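You operate a simulated robot arm through the tools that you are given. There is no shell and no other tool. Be economical: measure what you need, move in short steps, check, and stop when the job is done.

You are at the controls of a simulated two-armed robot. One attempt, no reset.

Task
Lift the long braided hose into the white hose saddles with both hands and clamp it.
Fine: open the hose clip first; with the hose in, shut the clip and turn the hose clamp knob tight. Let no part drop or roll away. Pinch, break and dent nothing; leave nothing switched on.
Where things are to end (x, y in the base frame): long braided hose within 30 mm of [580, 90].

The check looks at the end state, three seconds after you hand in, the way a careful person would. Anything else that was tipped, shoved, dropped, spilled or broken makes it a failure.

Robot
Two 7-joint arms with three-finger grippers on one trunk, on a base that drives. Base frame: it is fixed to the floor where the robot stands at the start and does not move with it; the origin is under the middle of the robot, x ahead of it, y to its left, z up; the surface under the hand at the start is at about z = 850. Readings come in mm, rad, newtons and seconds.
The left shoulder is at the start at [30, 124, 1133], the right one opposite. With the tool pointing down near the work surface each hand reaches from about 100 to 780 mm from the robot's upright axis, wherever it stands, measured 20 degrees to its own side. Places, roughly: hose clamp knob [700, 300, 1000]; hose clip [600, -200, 1000]; white hose saddles top [600, 100, 900]. Payload 2.2 kg a hand.
The TCP of each hand is the grasp point between the finger pads, 28 mm short of the fingertips. In the tool frame z runs along the fingers and y along their closing line. Largest opening 102 mm; the body of the gripper starts 71 mm behind the TCP.
Orientation is that of the tool frame in the base frame, as a unit quaternion [x, y, z, w]. With the fingers straight down and closing along the base's y, the tool's x points along the base's -x, its y along +y and its z along -z.

Tools
- The arms move only by the tool play_rows. It takes "left_rows", "right_rows" or both (then of equal length, played together; a hand with none holds still); each is a list of rows, each an object of numbers (a shift or turn left out is 0, a gripper value left out holds the last): "tx", "ty", "tz": the shift along the base's x, y, z in mm; "wx", "wy", "wz": the turn, a rotation vector about the base's x, y, z in rad; "fingers": the gripper command, from -1 (fully open) to 1 (shut), values between in proportion. In form: [{"tx": .., "ty": .., "tz": .., "wx": .., "wy": .., "wz": .., "fingers": ..}, ...]. A call has 1 to 12 rows; each row shifts and turns the commanded pose from where the row before left it. Each row takes 0.2 s and may step no farther than 50 mm and 0.15 rad from the row before; otherwise, or with a gripper value out of range, the whole call is refused. Where a pose cannot be reached the arm comes as near as it can. A force on the tool above 70 N (or 10 N above the force at the start of the call, whichever is more), or a blocked arm, ends the call early, and 0.2 s more pass. Each finger halts on what it meets, pressing with about 24 N; the grip force reading is that of the motor and also rises with nothing between the fingers. The clock runs only during rows and for 0.2 s after the last one: add rows that do not move to give the fingers time. The reply holds the time, the measured pose of the TCP, the force on the tool along the base axes, the opening and the grip force, in the units named above and with some noise, with the torque about the TCP (base axes, N m) and any sound that the robot's microphone picked up.
- Cameras (640 x 400 px; columns grow to the right, rows downward): "scene" is now at [40, 10.5, 1843.8]; the picture's right is [0.11, -0.99, 0.00], its down [-0.80, -0.09, -0.60] and it looks along [0.59, 0.07, -0.80] (base axes); focal length 267 px, centre (320, 200). "left" rides on the left gripper at [72, 38, -86] in its tool frame; the picture's right is [-0.46, 0.89, 0.00], its down [-0.60, -0.32, -0.73] and it looks along [-0.65, -0.34, 0.68] (tool axes); focal length 256 px, centre (320, 200). "right" rides on the right gripper at [69, 44, -86] in its tool frame; the picture's right is [-0.53, 0.85, 0.00], its down [-0.58, -0.36, -0.73] and it looks along [-0.62, -0.39, 0.68] (tool axes); focal length 256 px, centre (320, 200). There is no depth. A picture from a camera that has moved, and an enlarged one, comes with that camera's place and axes in the base frame and with its lens.
- grab_frame(camera): a new picture of that camera. No time passes.
- lift_body(by): slides the trunk up (or, below 0, down) by that many mm; the arms and the scene camera ride with it, the base frame stays. It gives what a move gives, with no picture.
- roll_base(legs): drives the robot by 1 to 6 legs, each [ahead, left, turn to the left] in mm, mm and rad, along the robot's own axes; the way and the turn of a leg run together, so that a leg with both is an arc; at most 1500 mm and 3.142 rad a leg. The arms and the cameras ride along, it lands a little off, and it stops where it bumps. It gives what a move gives.
- aim_head(pan, tilt): turns the head with the scene camera to pan (to the left, within 2.496 rad either way) and tilt (down, from -0.506 to 1.204), counted from straight ahead of the robot. It gives what a move gives.
- enlarge(camera, box): a new picture of the part [left, top, right, bottom] of that camera's present view, enlarged. No time passes.
- hand_in(): hands the job in; it is judged then, once.

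Go step by step. Nothing tells you exact positions but the pictures and the camera data: compare them with the known pose of the tool, close in by small moves and look again before you grip or let go. The budget is 120 turns and 108 pictures, counting those below and the enlarged ones. Unless the task says otherwise, let go and move clear before handing in, and close with one line.

The tools are called after "Request:" as name(argument=value, ...) on one line, values as JSON. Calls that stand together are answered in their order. play_rows: Moves the arms, as the interface text tells. Its arguments: {"type":"object","properties":{"left_rows":{"type":"array","items":{"type":"object","properties":{"tx":{"type":"number"},"ty":{"type":"number"},"tz":{"type":"number"},"wx":{"type":"number"},"wy":{"type":"number"},"wz":{"type":"number"},"fingers":{"type":"number"}}}},"right_rows":{"type":"array","items":{"type":"object","properties":{"tx":{"type":"number"},"ty":{"type":"number"},"tz":{"type":"number"},"wx":{"type":"number"},"wy":{"type":"number"},"wz":{"type":"number"},"fingers":{"type":"number"}}}}},"required":[]} The other tools are called the same way: lift_body (by) slides the trunk up or down; roll_base (legs) drives the base; aim_head (pan, tilt) turns the head that bears the scene camera; grab_frame (camera) takes a picture; enlarge (camera, box) takes an enlarged picture of a part of a camera's view; hand_in () hands the job in.

At the start:

```text
clock: 0.0
left_tcp_pos: [477.5, 220.2, 1319.2]
left_ee_rot: [0.001, 1.0, 0.0, 0.0]
left_ft_force: [0.6, -0.3, 0.1]
left_torque: [0.02, -0.01, 0.03]
left_width: 102.0
left_grasp_force: 0.1
right_tcp_pos: [532.6, -154.7, 1266.2]
right_ee_rot: [-0.001, 1.0, 0.001, 0.0]
right_ft_force: [0.2, 0.1, 0.2]
right_torque: [-0.03, 0.01, -0.02]
right_width: 102.2
right_grasp_force: 0.1
trunk travel left (down, up): [-375.0, 165.0]
robot x, y, heading: [-3.7, 2.1, -0.002]
head pan, tilt: [0.113, 0.932]
```

scene: 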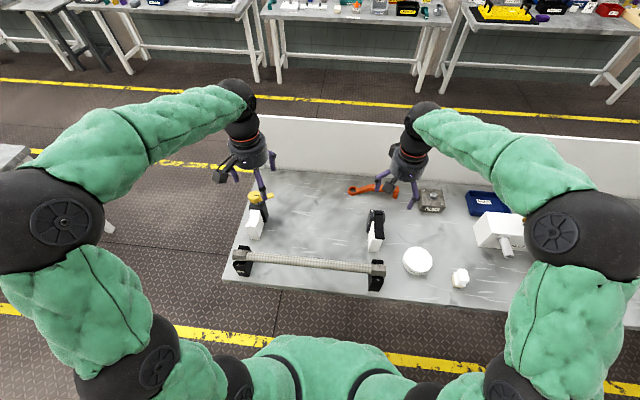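
right: 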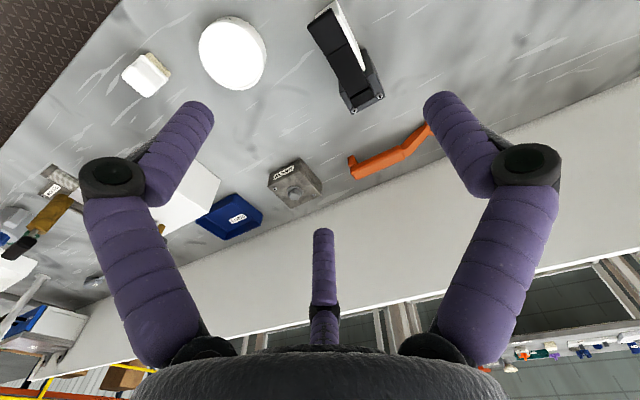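
left: 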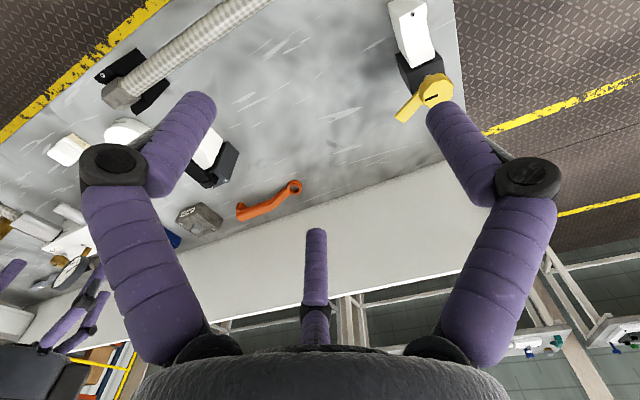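

I see the braided hose lying in two black holders near the table's front edge. Behind it are two white saddles, the left one with a yellow knob and the right one with a black clip. I'll look closer first.

Request:
enlarge(camera="scene", box=[220, 160, 320, 290])

Request:
enlarge(camera="scene", box=[330, 170, 450, 300])

Request:
enlarge(camera="right", box=[270, 0, 430, 130])

Request:
enlarge(camera="left", box=[340, 0, 500, 130])

```text
3.08 times, centred on (270, 225) of scene
camera zoom: at [40.0, 10.5, 1843.8], right [0.11, -0.99, 0.0], down [-0.8, -0.09, -0.6], along [0.59, 0.07, -0.8], focal length 823 px, centre (474, 123)
```

zoom: 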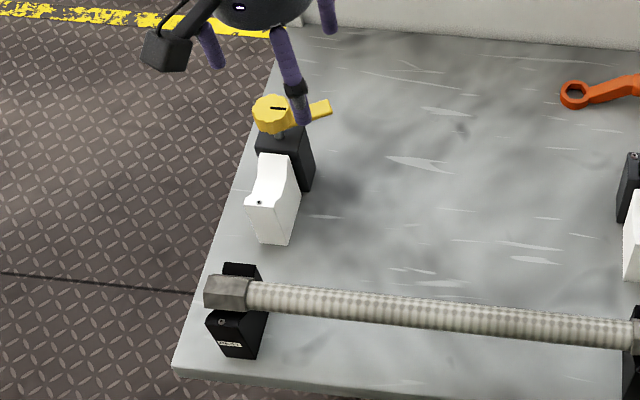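

```text
3.08 times, centred on (390, 235) of scene
camera zoom: at [40.0, 10.5, 1843.8], right [0.11, -0.99, 0.0], down [-0.8, -0.09, -0.6], along [0.59, 0.07, -0.8], focal length 823 px, centre (105, 92)
```

zoom: 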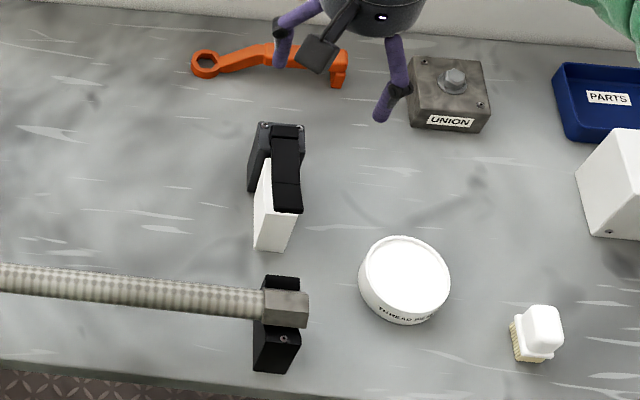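

```text
3.08 times, centred on (350, 65) of right
camera zoom: at [462.7, -112.1, 1350.7], right [0.53, 0.85, 0.0], down [0.58, -0.36, 0.73], along [0.62, -0.39, -0.68], focal length 788 px, centre (228, 615)
```

zoom: 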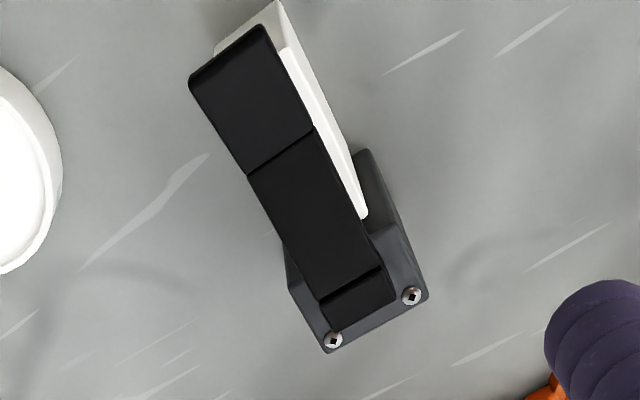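

```text
3.08 times, centred on (420, 65) of left
camera zoom: at [405.8, 258.0, 1405.8], right [0.46, 0.89, 0.0], down [0.6, -0.32, 0.73], along [0.65, -0.34, -0.68], focal length 788 px, centre (12, 615)
```

zoom: 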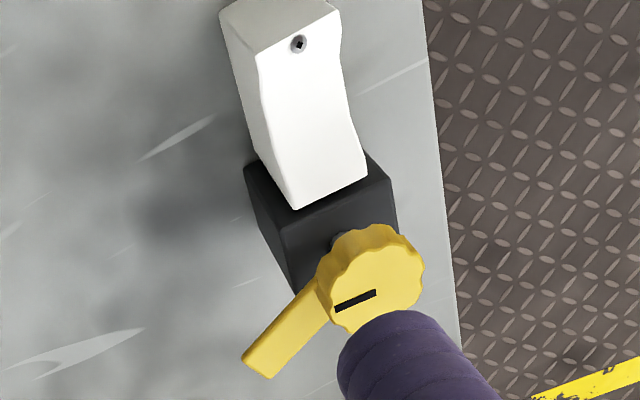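

The hose is at about x 418, z 957, and the saddles are at about x 570. Next I'll move both hands lower for close views of the clip and knob.

Request:
play_rows(left_rows=[{"tz": -45}, {"tz": -45}, {"tz": -45}, {"tz": -45}, {}], right_rows=[{"tx": -15, "ty": 12, "tz": -40}, {"tx": -15, "ty": 12, "tz": -40}, {"tx": -15, "ty": 12, "tz": -40}, {"tx": -15, "ty": 12, "tz": -40}, {}])

Request:
grab_frame(camera="right")

Request:
grab_frame(camera="left")

Request:
grab_frame(camera="scene")

```text
clock: 1.2
left_tcp_pos: [476.2, 220.9, 1139.6]
left_ee_rot: [0.0, 1.0, 0.0, 0.0]
left_ft_force: [-0.5, 0.2, -0.1]
left_torque: [0.01, -0.06, 0.01]
left_width: 101.8
left_grasp_force: 0.0
right_tcp_pos: [472.6, -107.4, 1103.0]
right_ee_rot: [0.0, 1.0, 0.0, -0.001]
right_ft_force: [-0.3, 0.1, -0.9]
right_torque: [0.04, -0.04, 0.0]
right_width: 102.2
right_grasp_force: 0.0
trunk travel left (down, up): [-375.0, 165.0]
robot x, y, heading: [0.0, 1.3, 0.002]
head pan, tilt: [0.113, 0.932]
```

```text
100 pictures are left
camera right: at [402.6, -63.4, 1189.8], right [0.53, 0.85, 0.0], down [0.58, -0.36, 0.73], along [0.62, -0.39, -0.68], focal length 256 px, centre (320, 200)
```

right: 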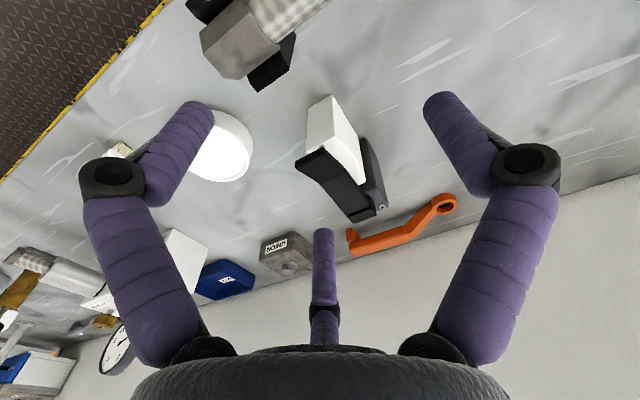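

```text
99 pictures are left
camera left: at [403.2, 258.3, 1225.7], right [0.46, 0.89, 0.0], down [0.6, -0.32, 0.73], along [0.65, -0.34, -0.68], focal length 256 px, centre (320, 200)
```

left: 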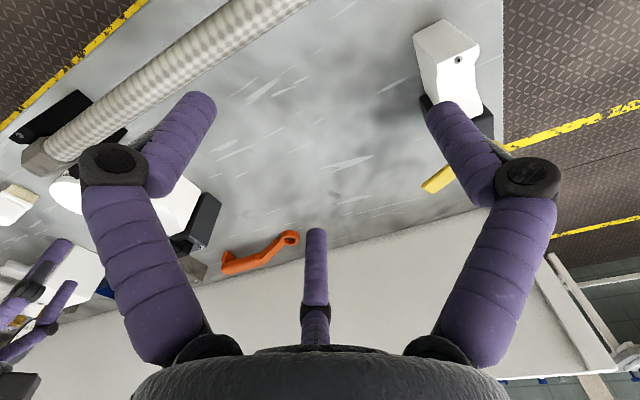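

```text
98 pictures are left
camera scene: at [38.7, 9.9, 1843.9], right [0.11, -0.99, 0.0], down [-0.8, -0.09, -0.6], along [0.59, 0.07, -0.8], focal length 267 px, centre (320, 200)
```

scene: 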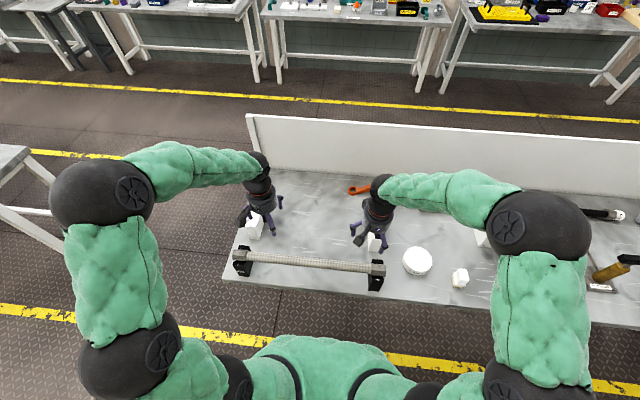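

The clip is a strap hinged at the rear, lying over the saddle. I'll enlarge it and the nearby parts.

Request:
enlarge(camera="right", box=[280, 80, 410, 230])

Request:
enlarge(camera="left", box=[390, 10, 520, 210])

Request:
enlarge(camera="right", box=[180, 0, 330, 100])

```text
2.67 times, centred on (345, 155) of right
camera zoom: at [402.6, -63.4, 1189.8], right [0.53, 0.85, 0.0], down [0.58, -0.36, 0.73], along [0.62, -0.39, -0.68], focal length 683 px, centre (253, 320)
```

zoom: 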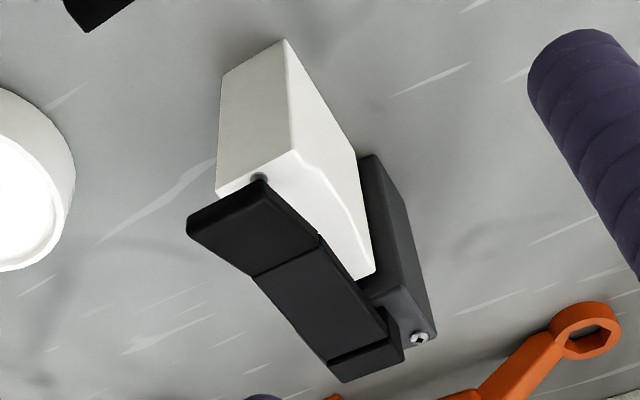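

```text
2.00 times, centred on (455, 110) of left
camera zoom: at [403.2, 258.3, 1225.7], right [0.46, 0.89, 0.0], down [0.6, -0.32, 0.73], along [0.65, -0.34, -0.68], focal length 512 px, centre (50, 380)
```

zoom: 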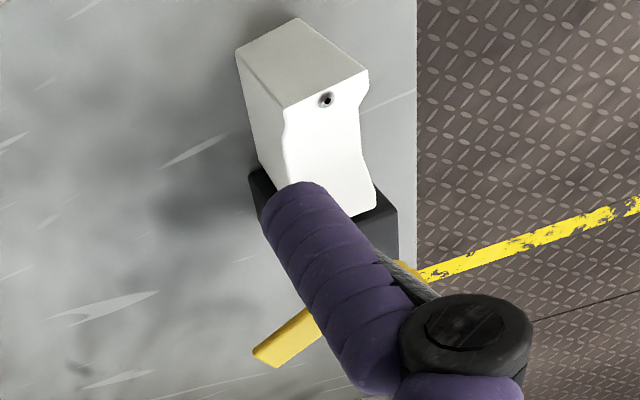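

```text
4.00 times, centred on (255, 50) of right
camera zoom: at [402.6, -63.4, 1189.8], right [0.53, 0.85, 0.0], down [0.58, -0.36, 0.73], along [0.62, -0.39, -0.68], focal length 1024 px, centre (580, 800)
```

zoom: 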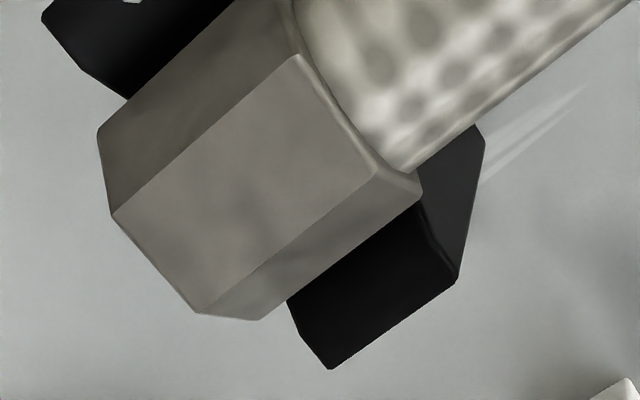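

Triangulation puts the clip tab at x 524–568, y −136 to −168, with its tip at z 991 and its hinge near x 645, z 978. I'll straddle the tab with the right hand, fingers still closing along y.

Request:
play_rows(right_rows=[{"tx": 20, "ty": -15, "tz": -10}, {"tx": 20, "ty": -15, "tz": -15}, {"tx": 18, "ty": -14.6, "tz": -20}, {"tz": -20}, {}])

Request:
grab_frame(camera="right")

```text
clock: 2.4
left_tcp_pos: [476.0, 222.4, 1140.2]
left_ee_rot: [0.0, 1.0, -0.001, 0.0]
left_ft_force: [1.0, -0.2, 1.1]
left_torque: [-0.01, -0.01, 0.01]
left_width: 102.1
left_grasp_force: 0.3
right_tcp_pos: [529.1, -153.1, 1038.9]
right_ee_rot: [0.0, 1.0, 0.0, 0.0]
right_ft_force: [0.4, -0.6, 0.2]
right_torque: [0.01, -0.02, 0.02]
right_width: 102.1
right_grasp_force: 0.1
trunk travel left (down, up): [-375.0, 165.0]
robot x, y, heading: [-0.6, -0.7, 0.001]
head pan, tilt: [0.113, 0.932]
```

```text
94 pictures are left
camera right: at [460.2, -109.5, 1124.7], right [0.53, 0.85, 0.0], down [0.58, -0.36, 0.73], along [0.62, -0.39, -0.68], focal length 256 px, centre (320, 200)
```

right: 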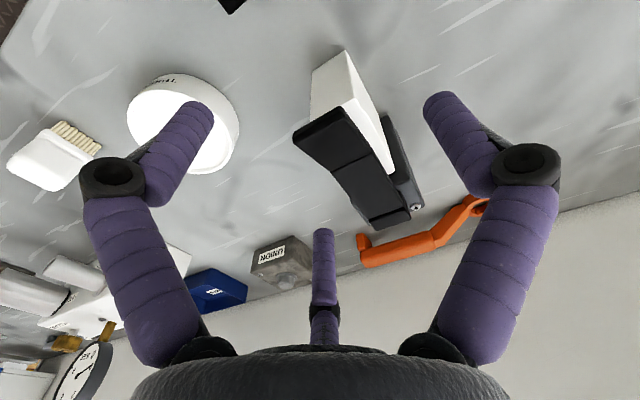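

The hand seems to show three prongs in its own camera. I'll check the gripper's true shape from the scene camera before going lower.

Request:
enlarge(camera="scene", box=[330, 160, 430, 260])

Request:
enlarge(camera="left", box=[0, 180, 200, 400])

Request:
enlarge(camera="scene", box=[220, 140, 320, 260])

```text
4.00 times, centred on (380, 210) of scene
camera zoom: at [40.1, 10.4, 1843.8], right [0.11, -0.99, 0.0], down [-0.8, -0.09, -0.6], along [0.59, 0.07, -0.8], focal length 1070 px, centre (80, 160)
```

zoom: 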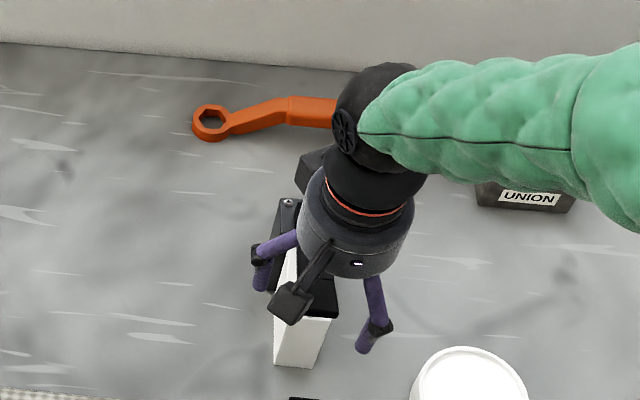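

```text
1.82 times, centred on (100, 290) of left
camera zoom: at [404.2, 258.7, 1225.7], right [0.46, 0.89, 0.0], down [0.6, -0.32, 0.73], along [0.65, -0.34, -0.68], focal length 465 px, centre (720, 36)
```

zoom: 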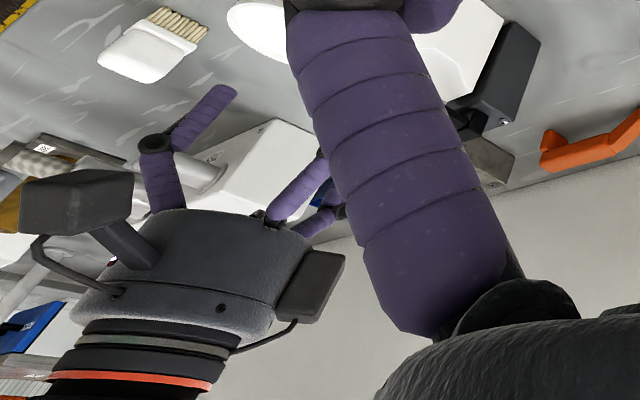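

```text
3.33 times, centred on (270, 200) of scene
camera zoom: at [40.1, 10.4, 1843.8], right [0.11, -0.99, 0.0], down [-0.8, -0.09, -0.6], along [0.59, 0.07, -0.8], focal length 891 px, centre (487, 200)
```

zoom: 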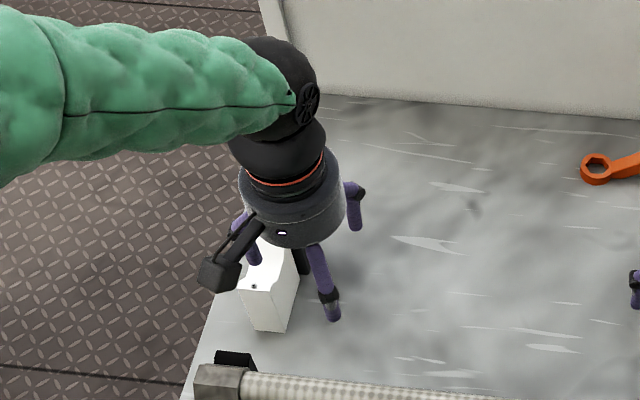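

The hand really is drawn with three prongs. I'll part-close the right gripper in free air to see how the prongs move before trusting the geometry.

Request:
play_rows(right_rows=[{"fingers": 1}, {}, {}, {}])

Request:
grab_frame(camera="right")

Request:
enlarge(camera="scene", box=[330, 160, 430, 260])

```text
clock: 3.4
left_tcp_pos: [476.7, 220.6, 1139.4]
left_ee_rot: [0.001, 1.0, 0.0, 0.0]
left_ft_force: [-0.4, 0.5, 0.0]
left_torque: [0.0, 0.0, -0.02]
left_width: 101.8
left_grasp_force: 0.1
right_tcp_pos: [529.8, -152.5, 1038.7]
right_ee_rot: [-0.001, 1.0, 0.0, 0.001]
right_ft_force: [-0.2, -0.5, 0.5]
right_torque: [0.02, 0.01, 0.03]
right_width: 2.3
right_grasp_force: 24.0
trunk travel left (down, up): [-375.0, 165.0]
robot x, y, heading: [-1.2, -3.5, 0.002]
head pan, tilt: [0.113, 0.932]
```

```text
90 pictures are left
camera right: at [460.1, -109.4, 1124.8], right [0.53, 0.85, 0.0], down [0.58, -0.36, 0.73], along [0.62, -0.39, -0.68], focal length 256 px, centre (320, 200)
```

right: 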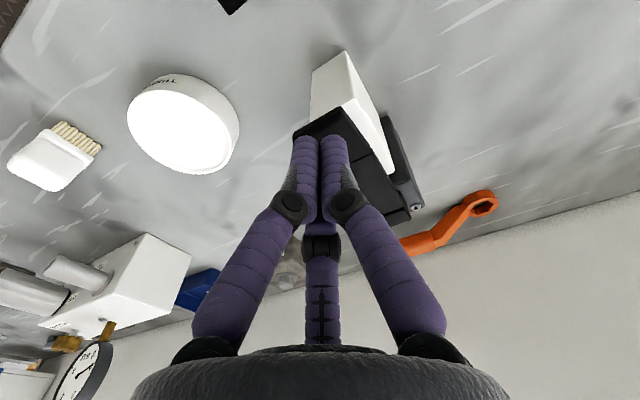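

```text
4.00 times, centred on (380, 210) of scene
camera zoom: at [40.1, 10.5, 1843.8], right [0.11, -0.99, 0.0], down [-0.8, -0.09, -0.6], along [0.59, 0.07, -0.8], focal length 1070 px, centre (80, 160)
```

zoom: 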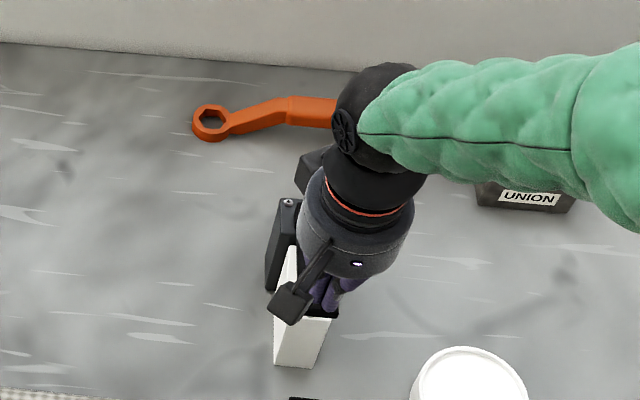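

The prongs close on the stated grasp point. I'll reopen fully and lower so that the prongs straddle the tab.

Request:
play_rows(right_rows=[{"fingers": -1}, {}, {}, {}, {"tx": -2, "tz": -12}, {"tz": -12}, {"tz": -12}, {"tz": -10}, {}])

Request:
grab_frame(camera="right")

```text
clock: 5.4
left_tcp_pos: [476.8, 222.0, 1140.7]
left_ee_rot: [0.0, 1.0, -0.001, 0.0]
left_ft_force: [0.7, 0.3, -0.9]
left_torque: [0.01, 0.0, 0.0]
left_width: 101.7
left_grasp_force: 0.0
right_tcp_pos: [528.5, -151.3, 992.2]
right_ee_rot: [0.0, 1.0, 0.001, 0.0]
right_ft_force: [0.2, -0.4, -0.6]
right_torque: [-0.01, 0.0, 0.01]
right_width: 102.1
right_grasp_force: 0.0
trunk travel left (down, up): [-375.0, 165.0]
robot x, y, heading: [-4.2, -0.3, 0.0]
head pan, tilt: [0.113, 0.932]
```

```text
88 pictures are left
camera right: at [458.6, -108.5, 1079.2], right [0.53, 0.85, 0.0], down [0.58, -0.36, 0.73], along [0.62, -0.39, -0.68], focal length 256 px, centre (320, 200)
```

right: 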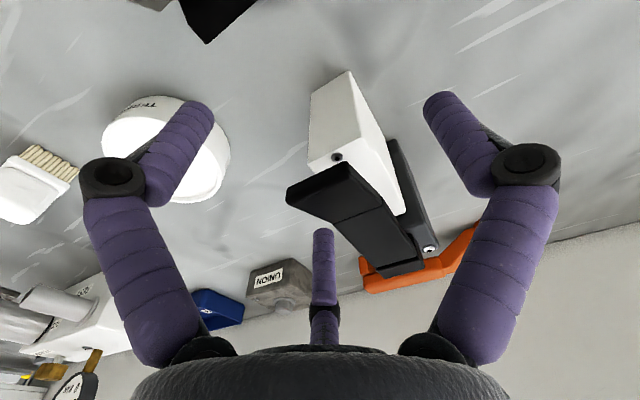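

The tab sits right at the grasp point, so I'll close on it.

Request:
play_rows(right_rows=[{"fingers": 1}, {}, {}, {}, {}])

Request:
grab_frame(camera="right")

```text
clock: 6.6
left_tcp_pos: [478.1, 217.3, 1139.7]
left_ee_rot: [0.0, 1.0, 0.003, -0.001]
left_ft_force: [-0.8, 0.7, 0.1]
left_torque: [0.0, -0.05, -0.01]
left_width: 102.0
left_grasp_force: 0.2
right_tcp_pos: [536.2, -159.2, 996.8]
right_ee_rot: [0.003, 1.0, 0.001, 0.006]
right_ft_force: [21.3, -47.4, 16.0]
right_torque: [-1.21, -1.04, -2.47]
right_width: 47.9
right_grasp_force: 45.0
trunk travel left (down, up): [-375.0, 165.0]
robot x, y, heading: [-2.1, 1.6, 0.003]
head pan, tilt: [0.113, 0.932]
```

```text
87 pictures are left
camera right: at [465.3, -115.8, 1082.1], right [0.54, 0.84, 0.01], down [0.57, -0.37, 0.74], along [0.62, -0.39, -0.68], focal length 256 px, centre (320, 200)
```

right: 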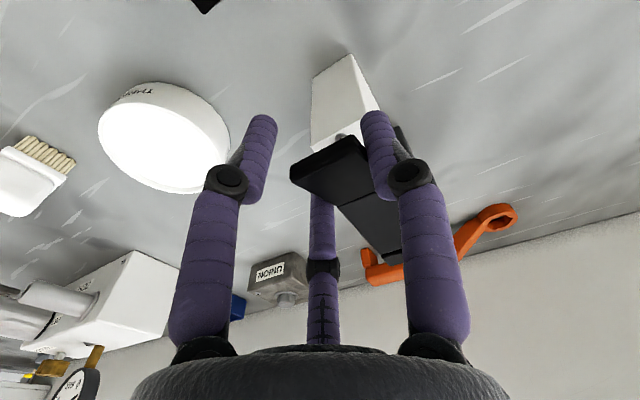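

The hand behaves as a three-finger gripper: it shifted itself and is loading the clip sideways. I'll let go, back the right hand away, and lift the tab from beneath with the closed left hand coming in from the side.

Request:
play_rows(right_rows=[{"fingers": -1}, {}, {}, {}, {"tz": 20}, {"tz": 40}, {"tz": 40}, {"tz": 40, "ty": -30, "tx": -20}, {"tz": 20, "ty": -45, "tx": -20}, {"ty": -45, "tx": -20}, {"ty": -45, "tx": -20}, {}])

Request:
enlarge(camera="scene", box=[330, 170, 450, 300])

```text
refused: row 8 steps farther than a row can; nothing moved
```

```text
3.08 times, centred on (390, 235) of scene
camera zoom: at [42.0, 3.2, 1843.8], right [0.11, -0.99, 0.0], down [-0.8, -0.09, -0.6], along [0.59, 0.07, -0.8], focal length 823 px, centre (105, 92)
```

zoom: 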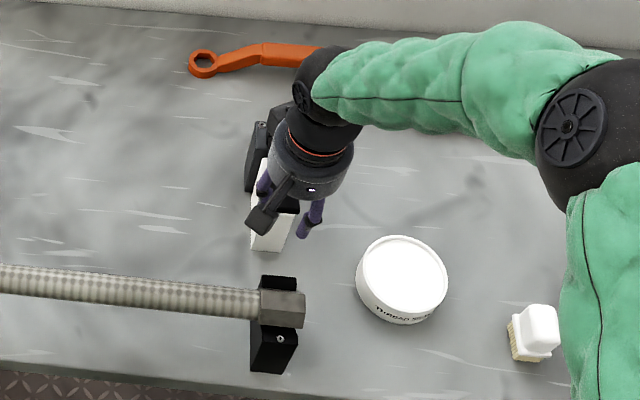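

One row was too long, so I'll repeat the release with smaller steps.

Request:
play_rows(right_rows=[{"fingers": -1}, {}, {}, {}, {"tz": 20}, {"tz": 40}, {"tz": 40}, {"tz": 30, "ty": -30, "tx": -20}, {"tz": 20, "ty": -40, "tx": -20}, {"ty": -45, "tx": -20}, {"ty": -45, "tx": -20}, {}])

Request:
enlarge(camera="scene", box=[330, 170, 450, 300])

```text
clock: 9.2
left_tcp_pos: [477.0, 223.2, 1138.8]
left_ee_rot: [0.0, 1.0, 0.0, -0.001]
left_ft_force: [-0.9, -0.3, -0.1]
left_torque: [-0.04, 0.0, -0.02]
left_width: 102.3
left_grasp_force: 0.1
right_tcp_pos: [445.5, -313.3, 1143.6]
right_ee_rot: [0.0, 1.0, 0.001, -0.001]
right_ft_force: [0.4, -0.2, 0.0]
right_torque: [0.0, -0.02, 0.01]
right_width: 102.0
right_grasp_force: 0.0
trunk travel left (down, up): [-375.0, 165.0]
robot x, y, heading: [3.2, 2.2, -0.003]
head pan, tilt: [0.113, 0.932]
```

```text
3.08 times, centred on (390, 235) of scene
camera zoom: at [41.0, 11.6, 1843.7], right [0.11, -0.99, 0.0], down [-0.8, -0.09, -0.6], along [0.59, 0.07, -0.8], focal length 823 px, centre (105, 92)
```

zoom: 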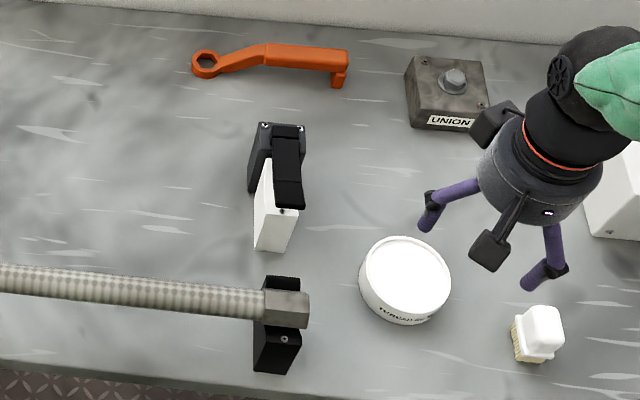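

The clip is undisturbed and raised a little. Now I'll close the left hand, yaw it a quarter turn so its camera rides on top, and bring it over between the saddles.

Request:
play_rows(left_rows=[{"wz": 0.1428, "ty": -22, "tx": 4.5, "fingers": 1}, {"wz": 0.1428, "ty": -22, "tx": 4.5}, {"wz": 0.1428, "ty": -22, "tx": 4.5}, {"wz": 0.1428, "ty": -22, "tx": 4.5}, {"wz": 0.1428, "ty": -22, "tx": 4.5}, {"wz": 0.1428, "ty": -22, "tx": 4.5}, {"wz": 0.1428, "ty": -22, "tx": 4.5}, {"wz": 0.1428, "ty": -22, "tx": 4.5}, {"wz": 0.1428, "ty": -22, "tx": 4.5}, {"wz": 0.1428, "ty": -22, "tx": 4.5}, {"wz": 0.1428, "ty": -22, "tx": 4}, {}])

Request:
grab_frame(camera="scene")

```text
clock: 11.8
left_tcp_pos: [528.0, -21.2, 1138.5]
left_ee_rot: [0.708, -0.706, 0.0, 0.0]
left_ft_force: [-0.4, 0.3, 0.5]
left_torque: [-0.05, 0.01, -0.02]
left_width: 2.1
left_grasp_force: 23.8
right_tcp_pos: [445.0, -312.0, 1144.3]
right_ee_rot: [0.0, 1.0, 0.0, 0.0]
right_ft_force: [0.1, 0.5, 0.4]
right_torque: [0.0, -0.03, 0.0]
right_width: 101.8
right_grasp_force: 0.1
trunk travel left (down, up): [-375.0, 165.0]
robot x, y, heading: [-1.3, 2.7, 0.0]
head pan, tilt: [0.113, 0.932]
```

```text
84 pictures are left
camera scene: at [39.7, 11.2, 1843.8], right [0.11, -0.99, 0.0], down [-0.8, -0.09, -0.6], along [0.59, 0.07, -0.8], focal length 267 px, centre (320, 200)
```

scene: 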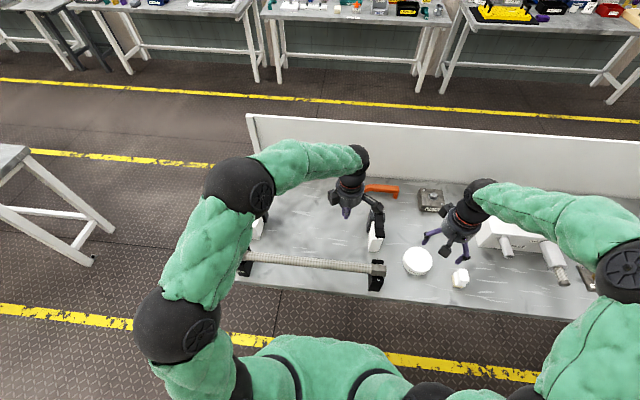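

The yaw worked. Next I'll tilt the left fingers toward −y and lower to the staging point.

Request:
play_rows(left_rows=[{"wx": -0.15}, {"wx": -0.15}, {"wx": -0.15, "tz": -15}, {"wx": -0.15, "tz": -20}, {"wx": -0.15, "tz": -25}, {"wx": -0.15, "tz": -25}, {"wx": -0.15, "tz": -25}, {"tx": -2, "ty": -15}, {}])

Request:
grab_frame(camera="left")

Request:
grab_frame(camera="scene")

```text
clock: 13.8
left_tcp_pos: [524.7, -34.5, 1031.8]
left_ee_rot: [0.612, -0.612, 0.355, 0.354]
left_ft_force: [0.6, 0.3, -0.5]
left_torque: [0.0, 0.0, 0.0]
left_width: 1.7
left_grasp_force: 24.3
right_tcp_pos: [446.6, -312.9, 1144.3]
right_ee_rot: [0.0, 1.0, 0.0, 0.0]
right_ft_force: [-0.1, -0.7, 0.1]
right_torque: [-0.02, -0.01, 0.02]
right_width: 102.1
right_grasp_force: 0.1
trunk travel left (down, up): [-375.0, 165.0]
robot x, y, heading: [-4.1, 0.4, 0.0]
head pan, tilt: [0.113, 0.932]
```

```text
83 pictures are left
camera left: at [486.8, 2.3, 1136.0], right [-0.89, 0.23, -0.4], down [0.32, 0.93, -0.16], along [0.34, -0.27, -0.9], focal length 256 px, centre (320, 200)
```

left: 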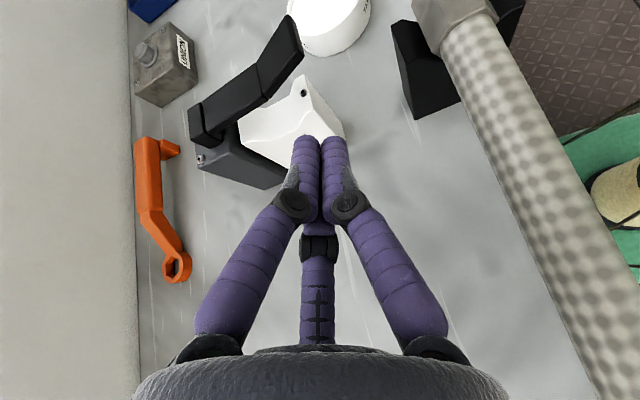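

```text
82 pictures are left
camera scene: at [40.6, 11.4, 1843.8], right [0.11, -0.99, 0.0], down [-0.8, -0.09, -0.6], along [0.59, 0.07, -0.8], focal length 267 px, centre (320, 200)
```

scene: 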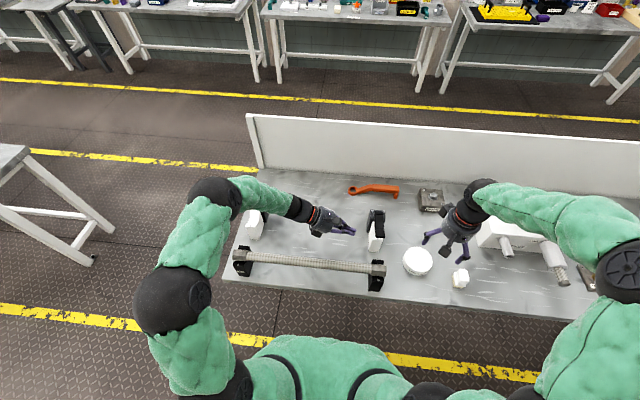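

Good view: the saddle's dip shows and the strap is slightly raised. I'll zoom in to measure the gap.

Request:
enlarge(camera="left", box=[180, 10, 360, 200])

```text
2.11 times, centred on (270, 105) of left
camera zoom: at [486.8, 2.3, 1136.0], right [-0.89, 0.23, -0.4], down [0.32, 0.93, -0.16], along [0.34, -0.27, -0.9], focal length 539 px, centre (425, 400)
```

zoom: 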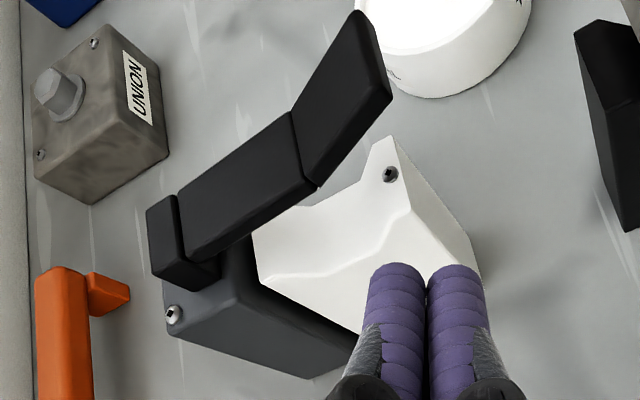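

The saddle front is at x 543, z 951. The tab tip is at x 525 with its underside near z 993, so I'll slide the closed left fingertips under the tip.

Request:
play_rows(left_rows=[{"tx": -1, "ty": -20, "tz": -15}, {"tx": -1, "ty": -20, "tz": -15}, {"ty": -20, "tz": -14}, {"ty": -20, "tz": -12}, {"ty": -15, "tz": -8}, {}])

Request:
grab_frame(camera="left")

Request:
enlarge(camera="scene", box=[330, 180, 430, 280])

```text
clock: 15.2
left_tcp_pos: [523.9, -131.7, 966.6]
left_ee_rot: [-0.612, 0.613, -0.353, -0.354]
left_ft_force: [-0.4, 0.3, -0.4]
left_torque: [-0.02, -0.01, 0.0]
left_width: 2.1
left_grasp_force: 23.8
right_tcp_pos: [445.0, -312.6, 1144.1]
right_ee_rot: [0.0, 1.0, 0.0, -0.001]
right_ft_force: [0.5, -0.3, -0.2]
right_torque: [-0.02, -0.01, -0.01]
right_width: 102.0
right_grasp_force: 0.0
trunk travel left (down, up): [-375.0, 165.0]
robot x, y, heading: [-1.4, 2.9, 0.002]
head pan, tilt: [0.113, 0.932]
```

```text
80 pictures are left
camera left: at [486.1, -94.2, 1072.0], right [-0.89, 0.23, -0.4], down [0.32, 0.93, -0.16], along [0.34, -0.27, -0.9], focal length 256 px, centre (320, 200)
```

left: 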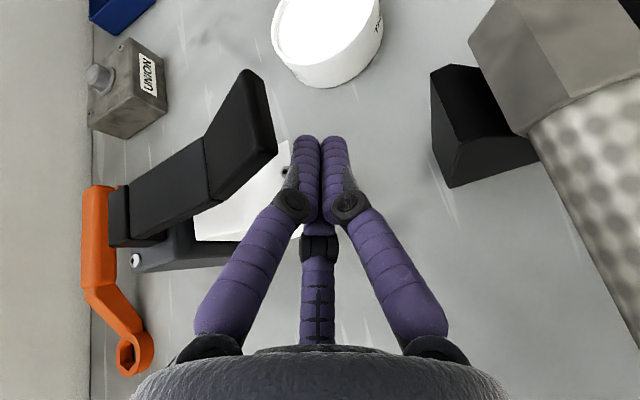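

```text
4.00 times, centred on (380, 230) of scene
camera zoom: at [40.0, 10.8, 1843.8], right [0.11, -0.99, 0.0], down [-0.8, -0.09, -0.6], along [0.59, 0.07, -0.8], focal length 1070 px, centre (80, 80)
```

zoom: 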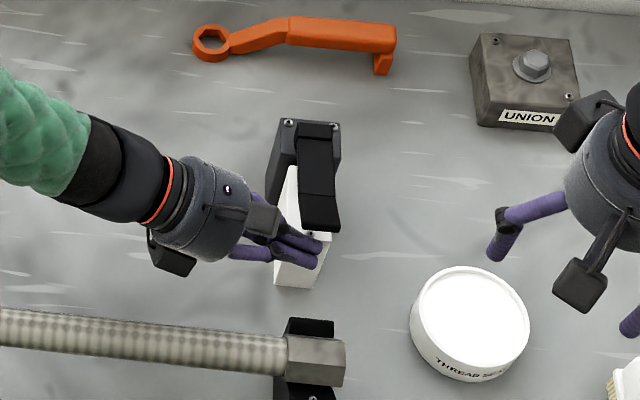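

The fingertips are under the tab. I'll lift along the strap's arc to about 60° and check.

Request:
play_rows(left_rows=[{"tz": 14}, {"tx": 12, "tz": 10}, {"tx": 5, "tz": 15}, {"tx": 5, "tz": 14}, {"tx": 6, "tz": 13}, {"tx": 7, "tz": 12}, {"tx": 7, "tz": 11}, {"tx": 7, "tz": 10}, {}])

Request:
enlarge(camera="scene", box=[330, 160, 430, 260])

Request:
grab_frame(camera="left")

```text
clock: 17.2
left_tcp_pos: [571.9, -131.7, 1064.7]
left_ee_rot: [0.612, -0.612, 0.354, 0.353]
left_ft_force: [-0.2, -0.2, -0.6]
left_torque: [0.02, -0.01, -0.01]
left_width: 2.2
left_grasp_force: 24.2
right_tcp_pos: [446.0, -314.1, 1144.1]
right_ee_rot: [0.0, 1.0, 0.0, 0.0]
right_ft_force: [1.1, -0.8, -0.6]
right_torque: [0.01, -0.02, 0.01]
right_width: 101.8
right_grasp_force: 0.1
trunk travel left (down, up): [-375.0, 165.0]
robot x, y, heading: [-2.9, 0.0, -0.004]
head pan, tilt: [0.113, 0.932]
```

```text
4.00 times, centred on (380, 210) of scene
camera zoom: at [40.1, 10.4, 1843.8], right [0.11, -0.99, 0.0], down [-0.8, -0.09, -0.6], along [0.59, 0.07, -0.8], focal length 1070 px, centre (80, 160)
```

zoom: 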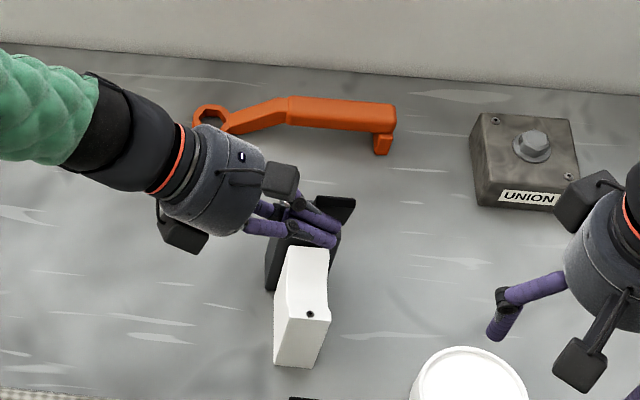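

```text
77 pictures are left
camera left: at [533.9, -94.0, 1169.4], right [-0.89, 0.23, -0.4], down [0.32, 0.93, -0.16], along [0.34, -0.27, -0.9], focal length 256 px, centre (320, 200)
```

left: 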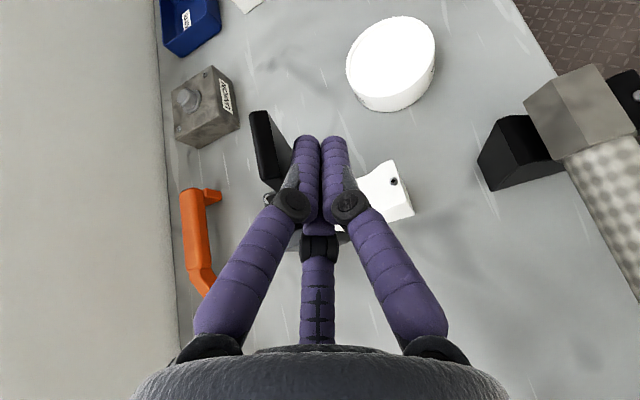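

The strap is following nicely. I'll keep pushing it past vertical.

Request:
play_rows(left_rows=[{"tx": 12, "tz": 8}, {"tx": 12, "tz": 6}, {"tx": 12, "tz": 5}, {"tx": 12, "tz": 3}, {"tx": 12, "tz": 2}, {"tx": 10}, {}])

Request:
enlarge(camera="scene", box=[330, 160, 430, 260])

Request:
grab_frame(camera="left")

```text
clock: 18.6
left_tcp_pos: [614.2, -133.5, 1081.6]
left_ee_rot: [-0.606, 0.617, -0.338, -0.373]
left_ft_force: [-37.0, 10.1, 20.1]
left_torque: [-0.42, 0.55, -0.6]
left_width: 1.9
left_grasp_force: 23.5
right_tcp_pos: [441.3, -312.1, 1145.6]
right_ee_rot: [-0.001, 1.0, 0.001, 0.0]
right_ft_force: [0.9, 0.3, 0.1]
right_torque: [-0.04, 0.08, 0.02]
right_width: 102.1
right_grasp_force: 0.0
trunk travel left (down, up): [-375.0, 165.0]
robot x, y, heading: [-2.3, 2.3, 0.002]
head pan, tilt: [0.113, 0.932]
stopped in row 6 (left hand): the force on the tool passed its limit at 76 N (the readings are from after the stop); the commanded pose is now the measured one
```

```text
4.00 times, centred on (380, 210) of scene
camera zoom: at [33.6, 12.8, 1844.3], right [0.11, -0.99, 0.0], down [-0.8, -0.09, -0.6], along [0.59, 0.07, -0.8], focal length 1070 px, centre (80, 160)
```

zoom: 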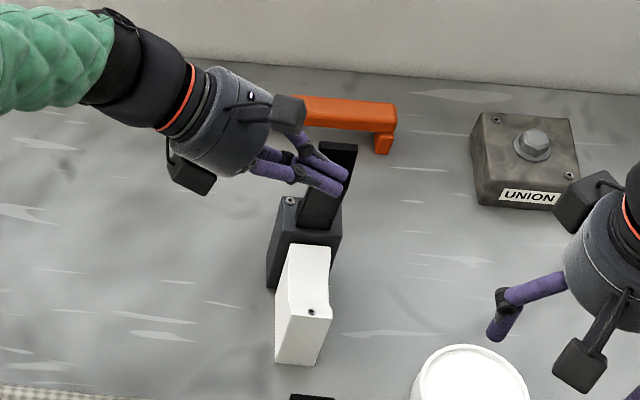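

```text
75 pictures are left
camera left: at [581.2, -94.8, 1187.8], right [-0.89, 0.26, -0.37], down [0.35, 0.92, -0.17], along [0.3, -0.28, -0.91], focal length 256 px, centre (320, 200)
```

left: 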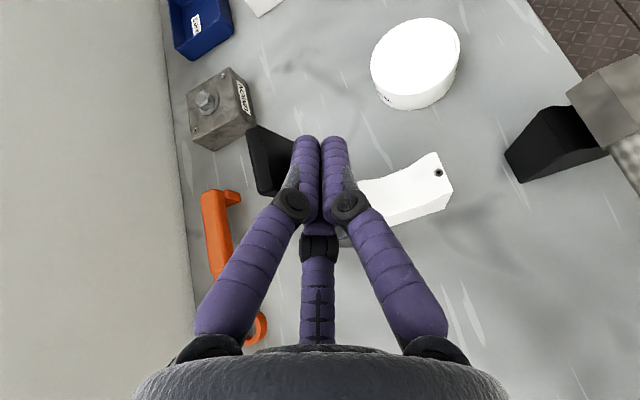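

The strap has met its stop at about vertical. I'll back off gently and see if it stays open.

Request:
play_rows(left_rows=[{"tx": -10}, {"tx": -20, "ty": 10}, {"ty": 30, "tz": 10}, {"ty": 40, "tz": 15}, {"ty": 40}, {}])

Request:
enlarge(camera="scene", box=[330, 160, 430, 260])

Request:
grab_frame(camera="left")

```text
clock: 20.0
left_tcp_pos: [594.0, -14.3, 1104.6]
left_ee_rot: [-0.61, 0.615, -0.341, -0.366]
left_ft_force: [-0.5, -0.3, -0.4]
left_torque: [0.02, -0.02, 0.03]
left_width: 2.1
left_grasp_force: 24.0
right_tcp_pos: [444.8, -313.0, 1142.4]
right_ee_rot: [0.0, 1.0, 0.001, -0.001]
right_ft_force: [-0.5, 0.3, 0.5]
right_torque: [0.0, 0.0, 0.0]
right_width: 102.0
right_grasp_force: 0.1
trunk travel left (down, up): [-375.0, 165.0]
robot x, y, heading: [3.4, 2.2, -0.001]
head pan, tilt: [0.113, 0.932]
```

```text
4.00 times, centred on (380, 210) of scene
camera zoom: at [38.8, 9.7, 1843.8], right [0.11, -0.99, 0.0], down [-0.8, -0.09, -0.6], along [0.59, 0.07, -0.8], focal length 1070 px, centre (80, 160)
```

zoom: 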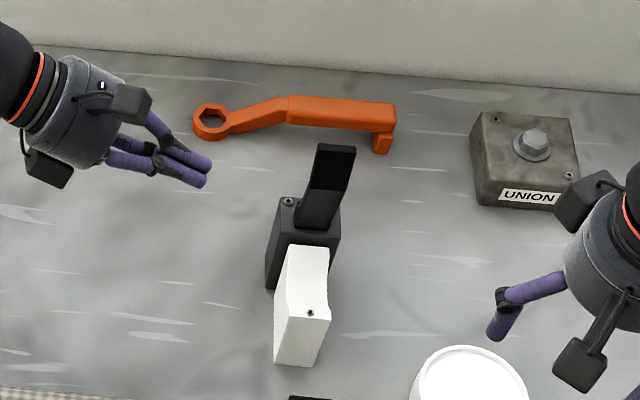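

```text
73 pictures are left
camera left: at [559.6, 23.8, 1211.3], right [-0.89, 0.25, -0.38], down [0.34, 0.93, -0.17], along [0.31, -0.28, -0.91], focal length 256 px, centre (320, 200)
```

left: 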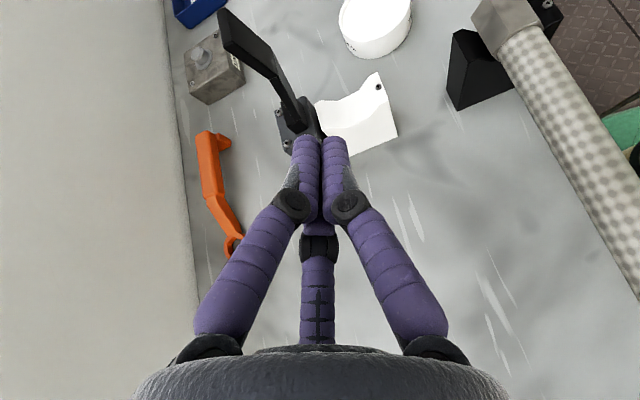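

The clip stays open. Now I'll square up the left hand and yaw the right one so both close across the hose, bringing them above it at about y 250 and y −60.

Request:
play_rows(left_rows=[{"tx": -15, "ty": 24, "tz": 2, "wx": 0.1494, "wy": -0.0053, "wz": 0.001, "fingers": -1}, {"tx": -15, "ty": 24, "tz": 2, "wx": 0.1494, "wy": -0.0053, "wz": 0.001}, {"tx": -15, "ty": 24, "tz": 2, "wx": 0.1494, "wy": -0.0053, "wz": 0.001}, {"tx": -15, "ty": 24, "tz": 0, "wx": 0.1494, "wy": -0.0053, "wz": 0.001}, {"tx": -15, "ty": 24, "tz": 0, "wx": 0.1494, "wy": -0.0053, "wz": 0.001}, {"tx": -15, "ty": 24, "tz": -4, "wx": 0.1494, "wy": -0.0053, "wz": 0.001}, {"tx": -15, "ty": 24, "tz": -6, "wx": 0.1494, "wy": -0.0053, "wz": 0.001}, {"tx": -16, "ty": 24, "tz": -8}, {"tx": -16, "ty": 24, "tz": -8}, {"tx": -16, "ty": 24, "tz": -8}, {"tx": -16, "ty": 24, "tz": -8}, {}], right_rows=[{"tx": -3, "ty": 23, "tz": -6, "wz": -0.1428}, {"tx": -3, "ty": 23, "tz": -6, "wz": -0.1428}, {"tx": -3, "ty": 23, "tz": -6, "wz": -0.1428}, {"tx": -3, "ty": 23, "tz": -6, "wz": -0.1428}, {"tx": -3, "ty": 23, "tz": -6, "wz": -0.1428}, {"tx": -3, "ty": 23, "tz": -6, "wz": -0.1428}, {"tx": -3, "ty": 23, "tz": -6, "wz": -0.1428}, {"tx": -3, "ty": 23, "tz": -8, "wz": -0.1428}, {"tx": -3, "ty": 23, "tz": -8, "wz": -0.1428}, {"tx": -3, "ty": 23, "tz": -8, "wz": -0.1428}, {"tx": -3, "ty": 23, "tz": -8, "wz": -0.1428}, {}])

Request:
grab_frame(camera="scene")

Request:
grab_frame(camera="left")

Request:
grab_frame(camera="right")

```text
clock: 22.6
left_tcp_pos: [423.8, 250.3, 1068.7]
left_ee_rot: [-0.707, 0.707, 0.0, -0.002]
left_ft_force: [-0.3, -0.9, 0.2]
left_torque: [0.0, 0.04, 0.01]
left_width: 102.0
left_grasp_force: 0.0
right_tcp_pos: [412.6, -58.7, 1071.3]
right_ee_rot: [0.707, 0.707, 0.0, -0.001]
right_ft_force: [-0.7, -0.7, -0.5]
right_torque: [0.01, 0.0, 0.01]
right_width: 101.9
right_grasp_force: 0.1
trunk travel left (down, up): [-375.0, 165.0]
robot x, y, heading: [-0.0, -1.0, 0.002]
head pan, tilt: [0.113, 0.932]
```

```text
72 pictures are left
camera scene: at [39.1, 9.6, 1843.8], right [0.11, -0.99, 0.0], down [-0.8, -0.09, -0.6], along [0.59, 0.07, -0.8], focal length 267 px, centre (320, 200)
```

scene: 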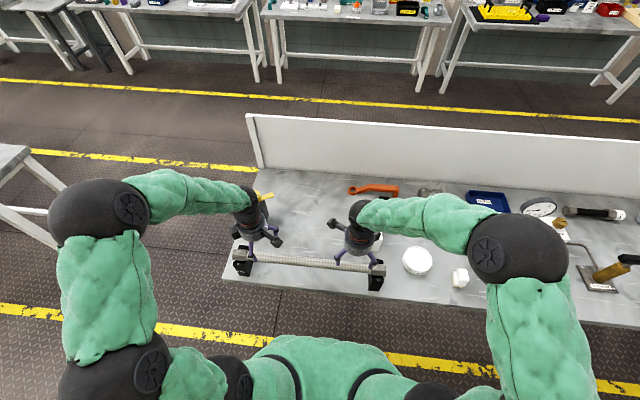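

```text
71 pictures are left
camera left: at [386.0, 177.7, 1155.2], right [-0.89, 0.46, 0.0], down [0.32, 0.61, 0.73], along [0.34, 0.65, -0.68], focal length 256 px, centre (320, 200)
```

left: 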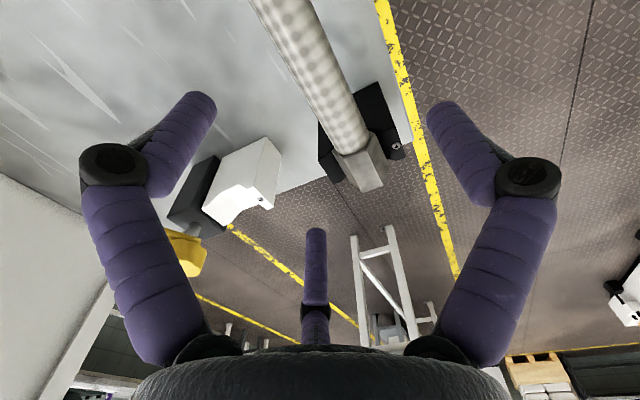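

```text
70 pictures are left
camera right: at [455.3, 9.6, 1156.5], right [0.84, -0.54, 0.0], down [-0.37, -0.58, 0.73], along [-0.39, -0.62, -0.68], focal length 256 px, centre (320, 200)
```

right: 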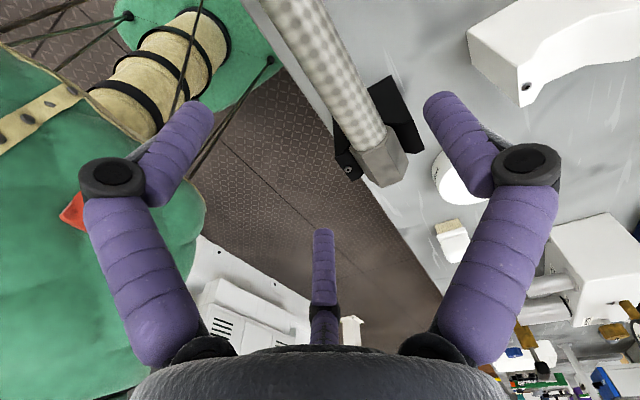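

The hose axis is at about x 422, z 950 and it is about 36 mm thick, with its middle at y 93. I'll lower both hands over it, offset slightly to suit the three fingers.

Request:
play_rows(left_rows=[{"tx": 7}, {"tz": -30}, {"tz": -30}, {"tz": -25}, {"tz": -20}, {"tz": -11}, {}], right_rows=[{"tx": 0}, {"tz": -30}, {"tz": -30}, {"tz": -25}, {"tz": -20}, {"tz": -13}, {}])

Request:
grab_frame(camera="left")

Request:
grab_frame(camera="right")

```text
clock: 24.2
left_tcp_pos: [431.0, 250.4, 953.0]
left_ee_rot: [-0.706, 0.708, 0.0, -0.001]
left_ft_force: [0.1, 0.3, 0.3]
left_torque: [0.04, 0.03, 0.01]
left_width: 102.0
left_grasp_force: 0.0
right_tcp_pos: [410.8, -60.2, 952.9]
right_ee_rot: [0.707, 0.707, 0.0, 0.0]
right_ft_force: [0.6, -0.5, -0.3]
right_torque: [-0.01, 0.0, -0.02]
right_width: 102.0
right_grasp_force: 0.1
trunk travel left (down, up): [-375.0, 165.0]
robot x, y, heading: [-1.6, -1.2, -0.001]
head pan, tilt: [0.113, 0.932]
```

```text
69 pictures are left
camera left: at [392.9, 178.2, 1038.8], right [-0.89, 0.46, 0.0], down [0.32, 0.61, 0.73], along [0.34, 0.65, -0.68], focal length 256 px, centre (320, 200)
```

left: 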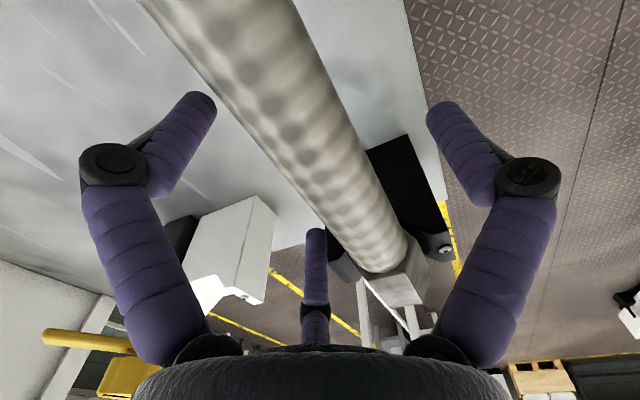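

```text
68 pictures are left
camera right: at [455.2, 8.9, 1037.8], right [0.85, -0.53, 0.0], down [-0.36, -0.58, 0.73], along [-0.39, -0.62, -0.68], focal length 256 px, centre (320, 200)
```

right: 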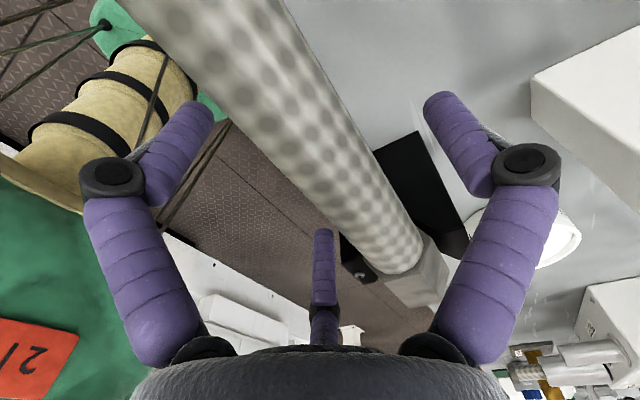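

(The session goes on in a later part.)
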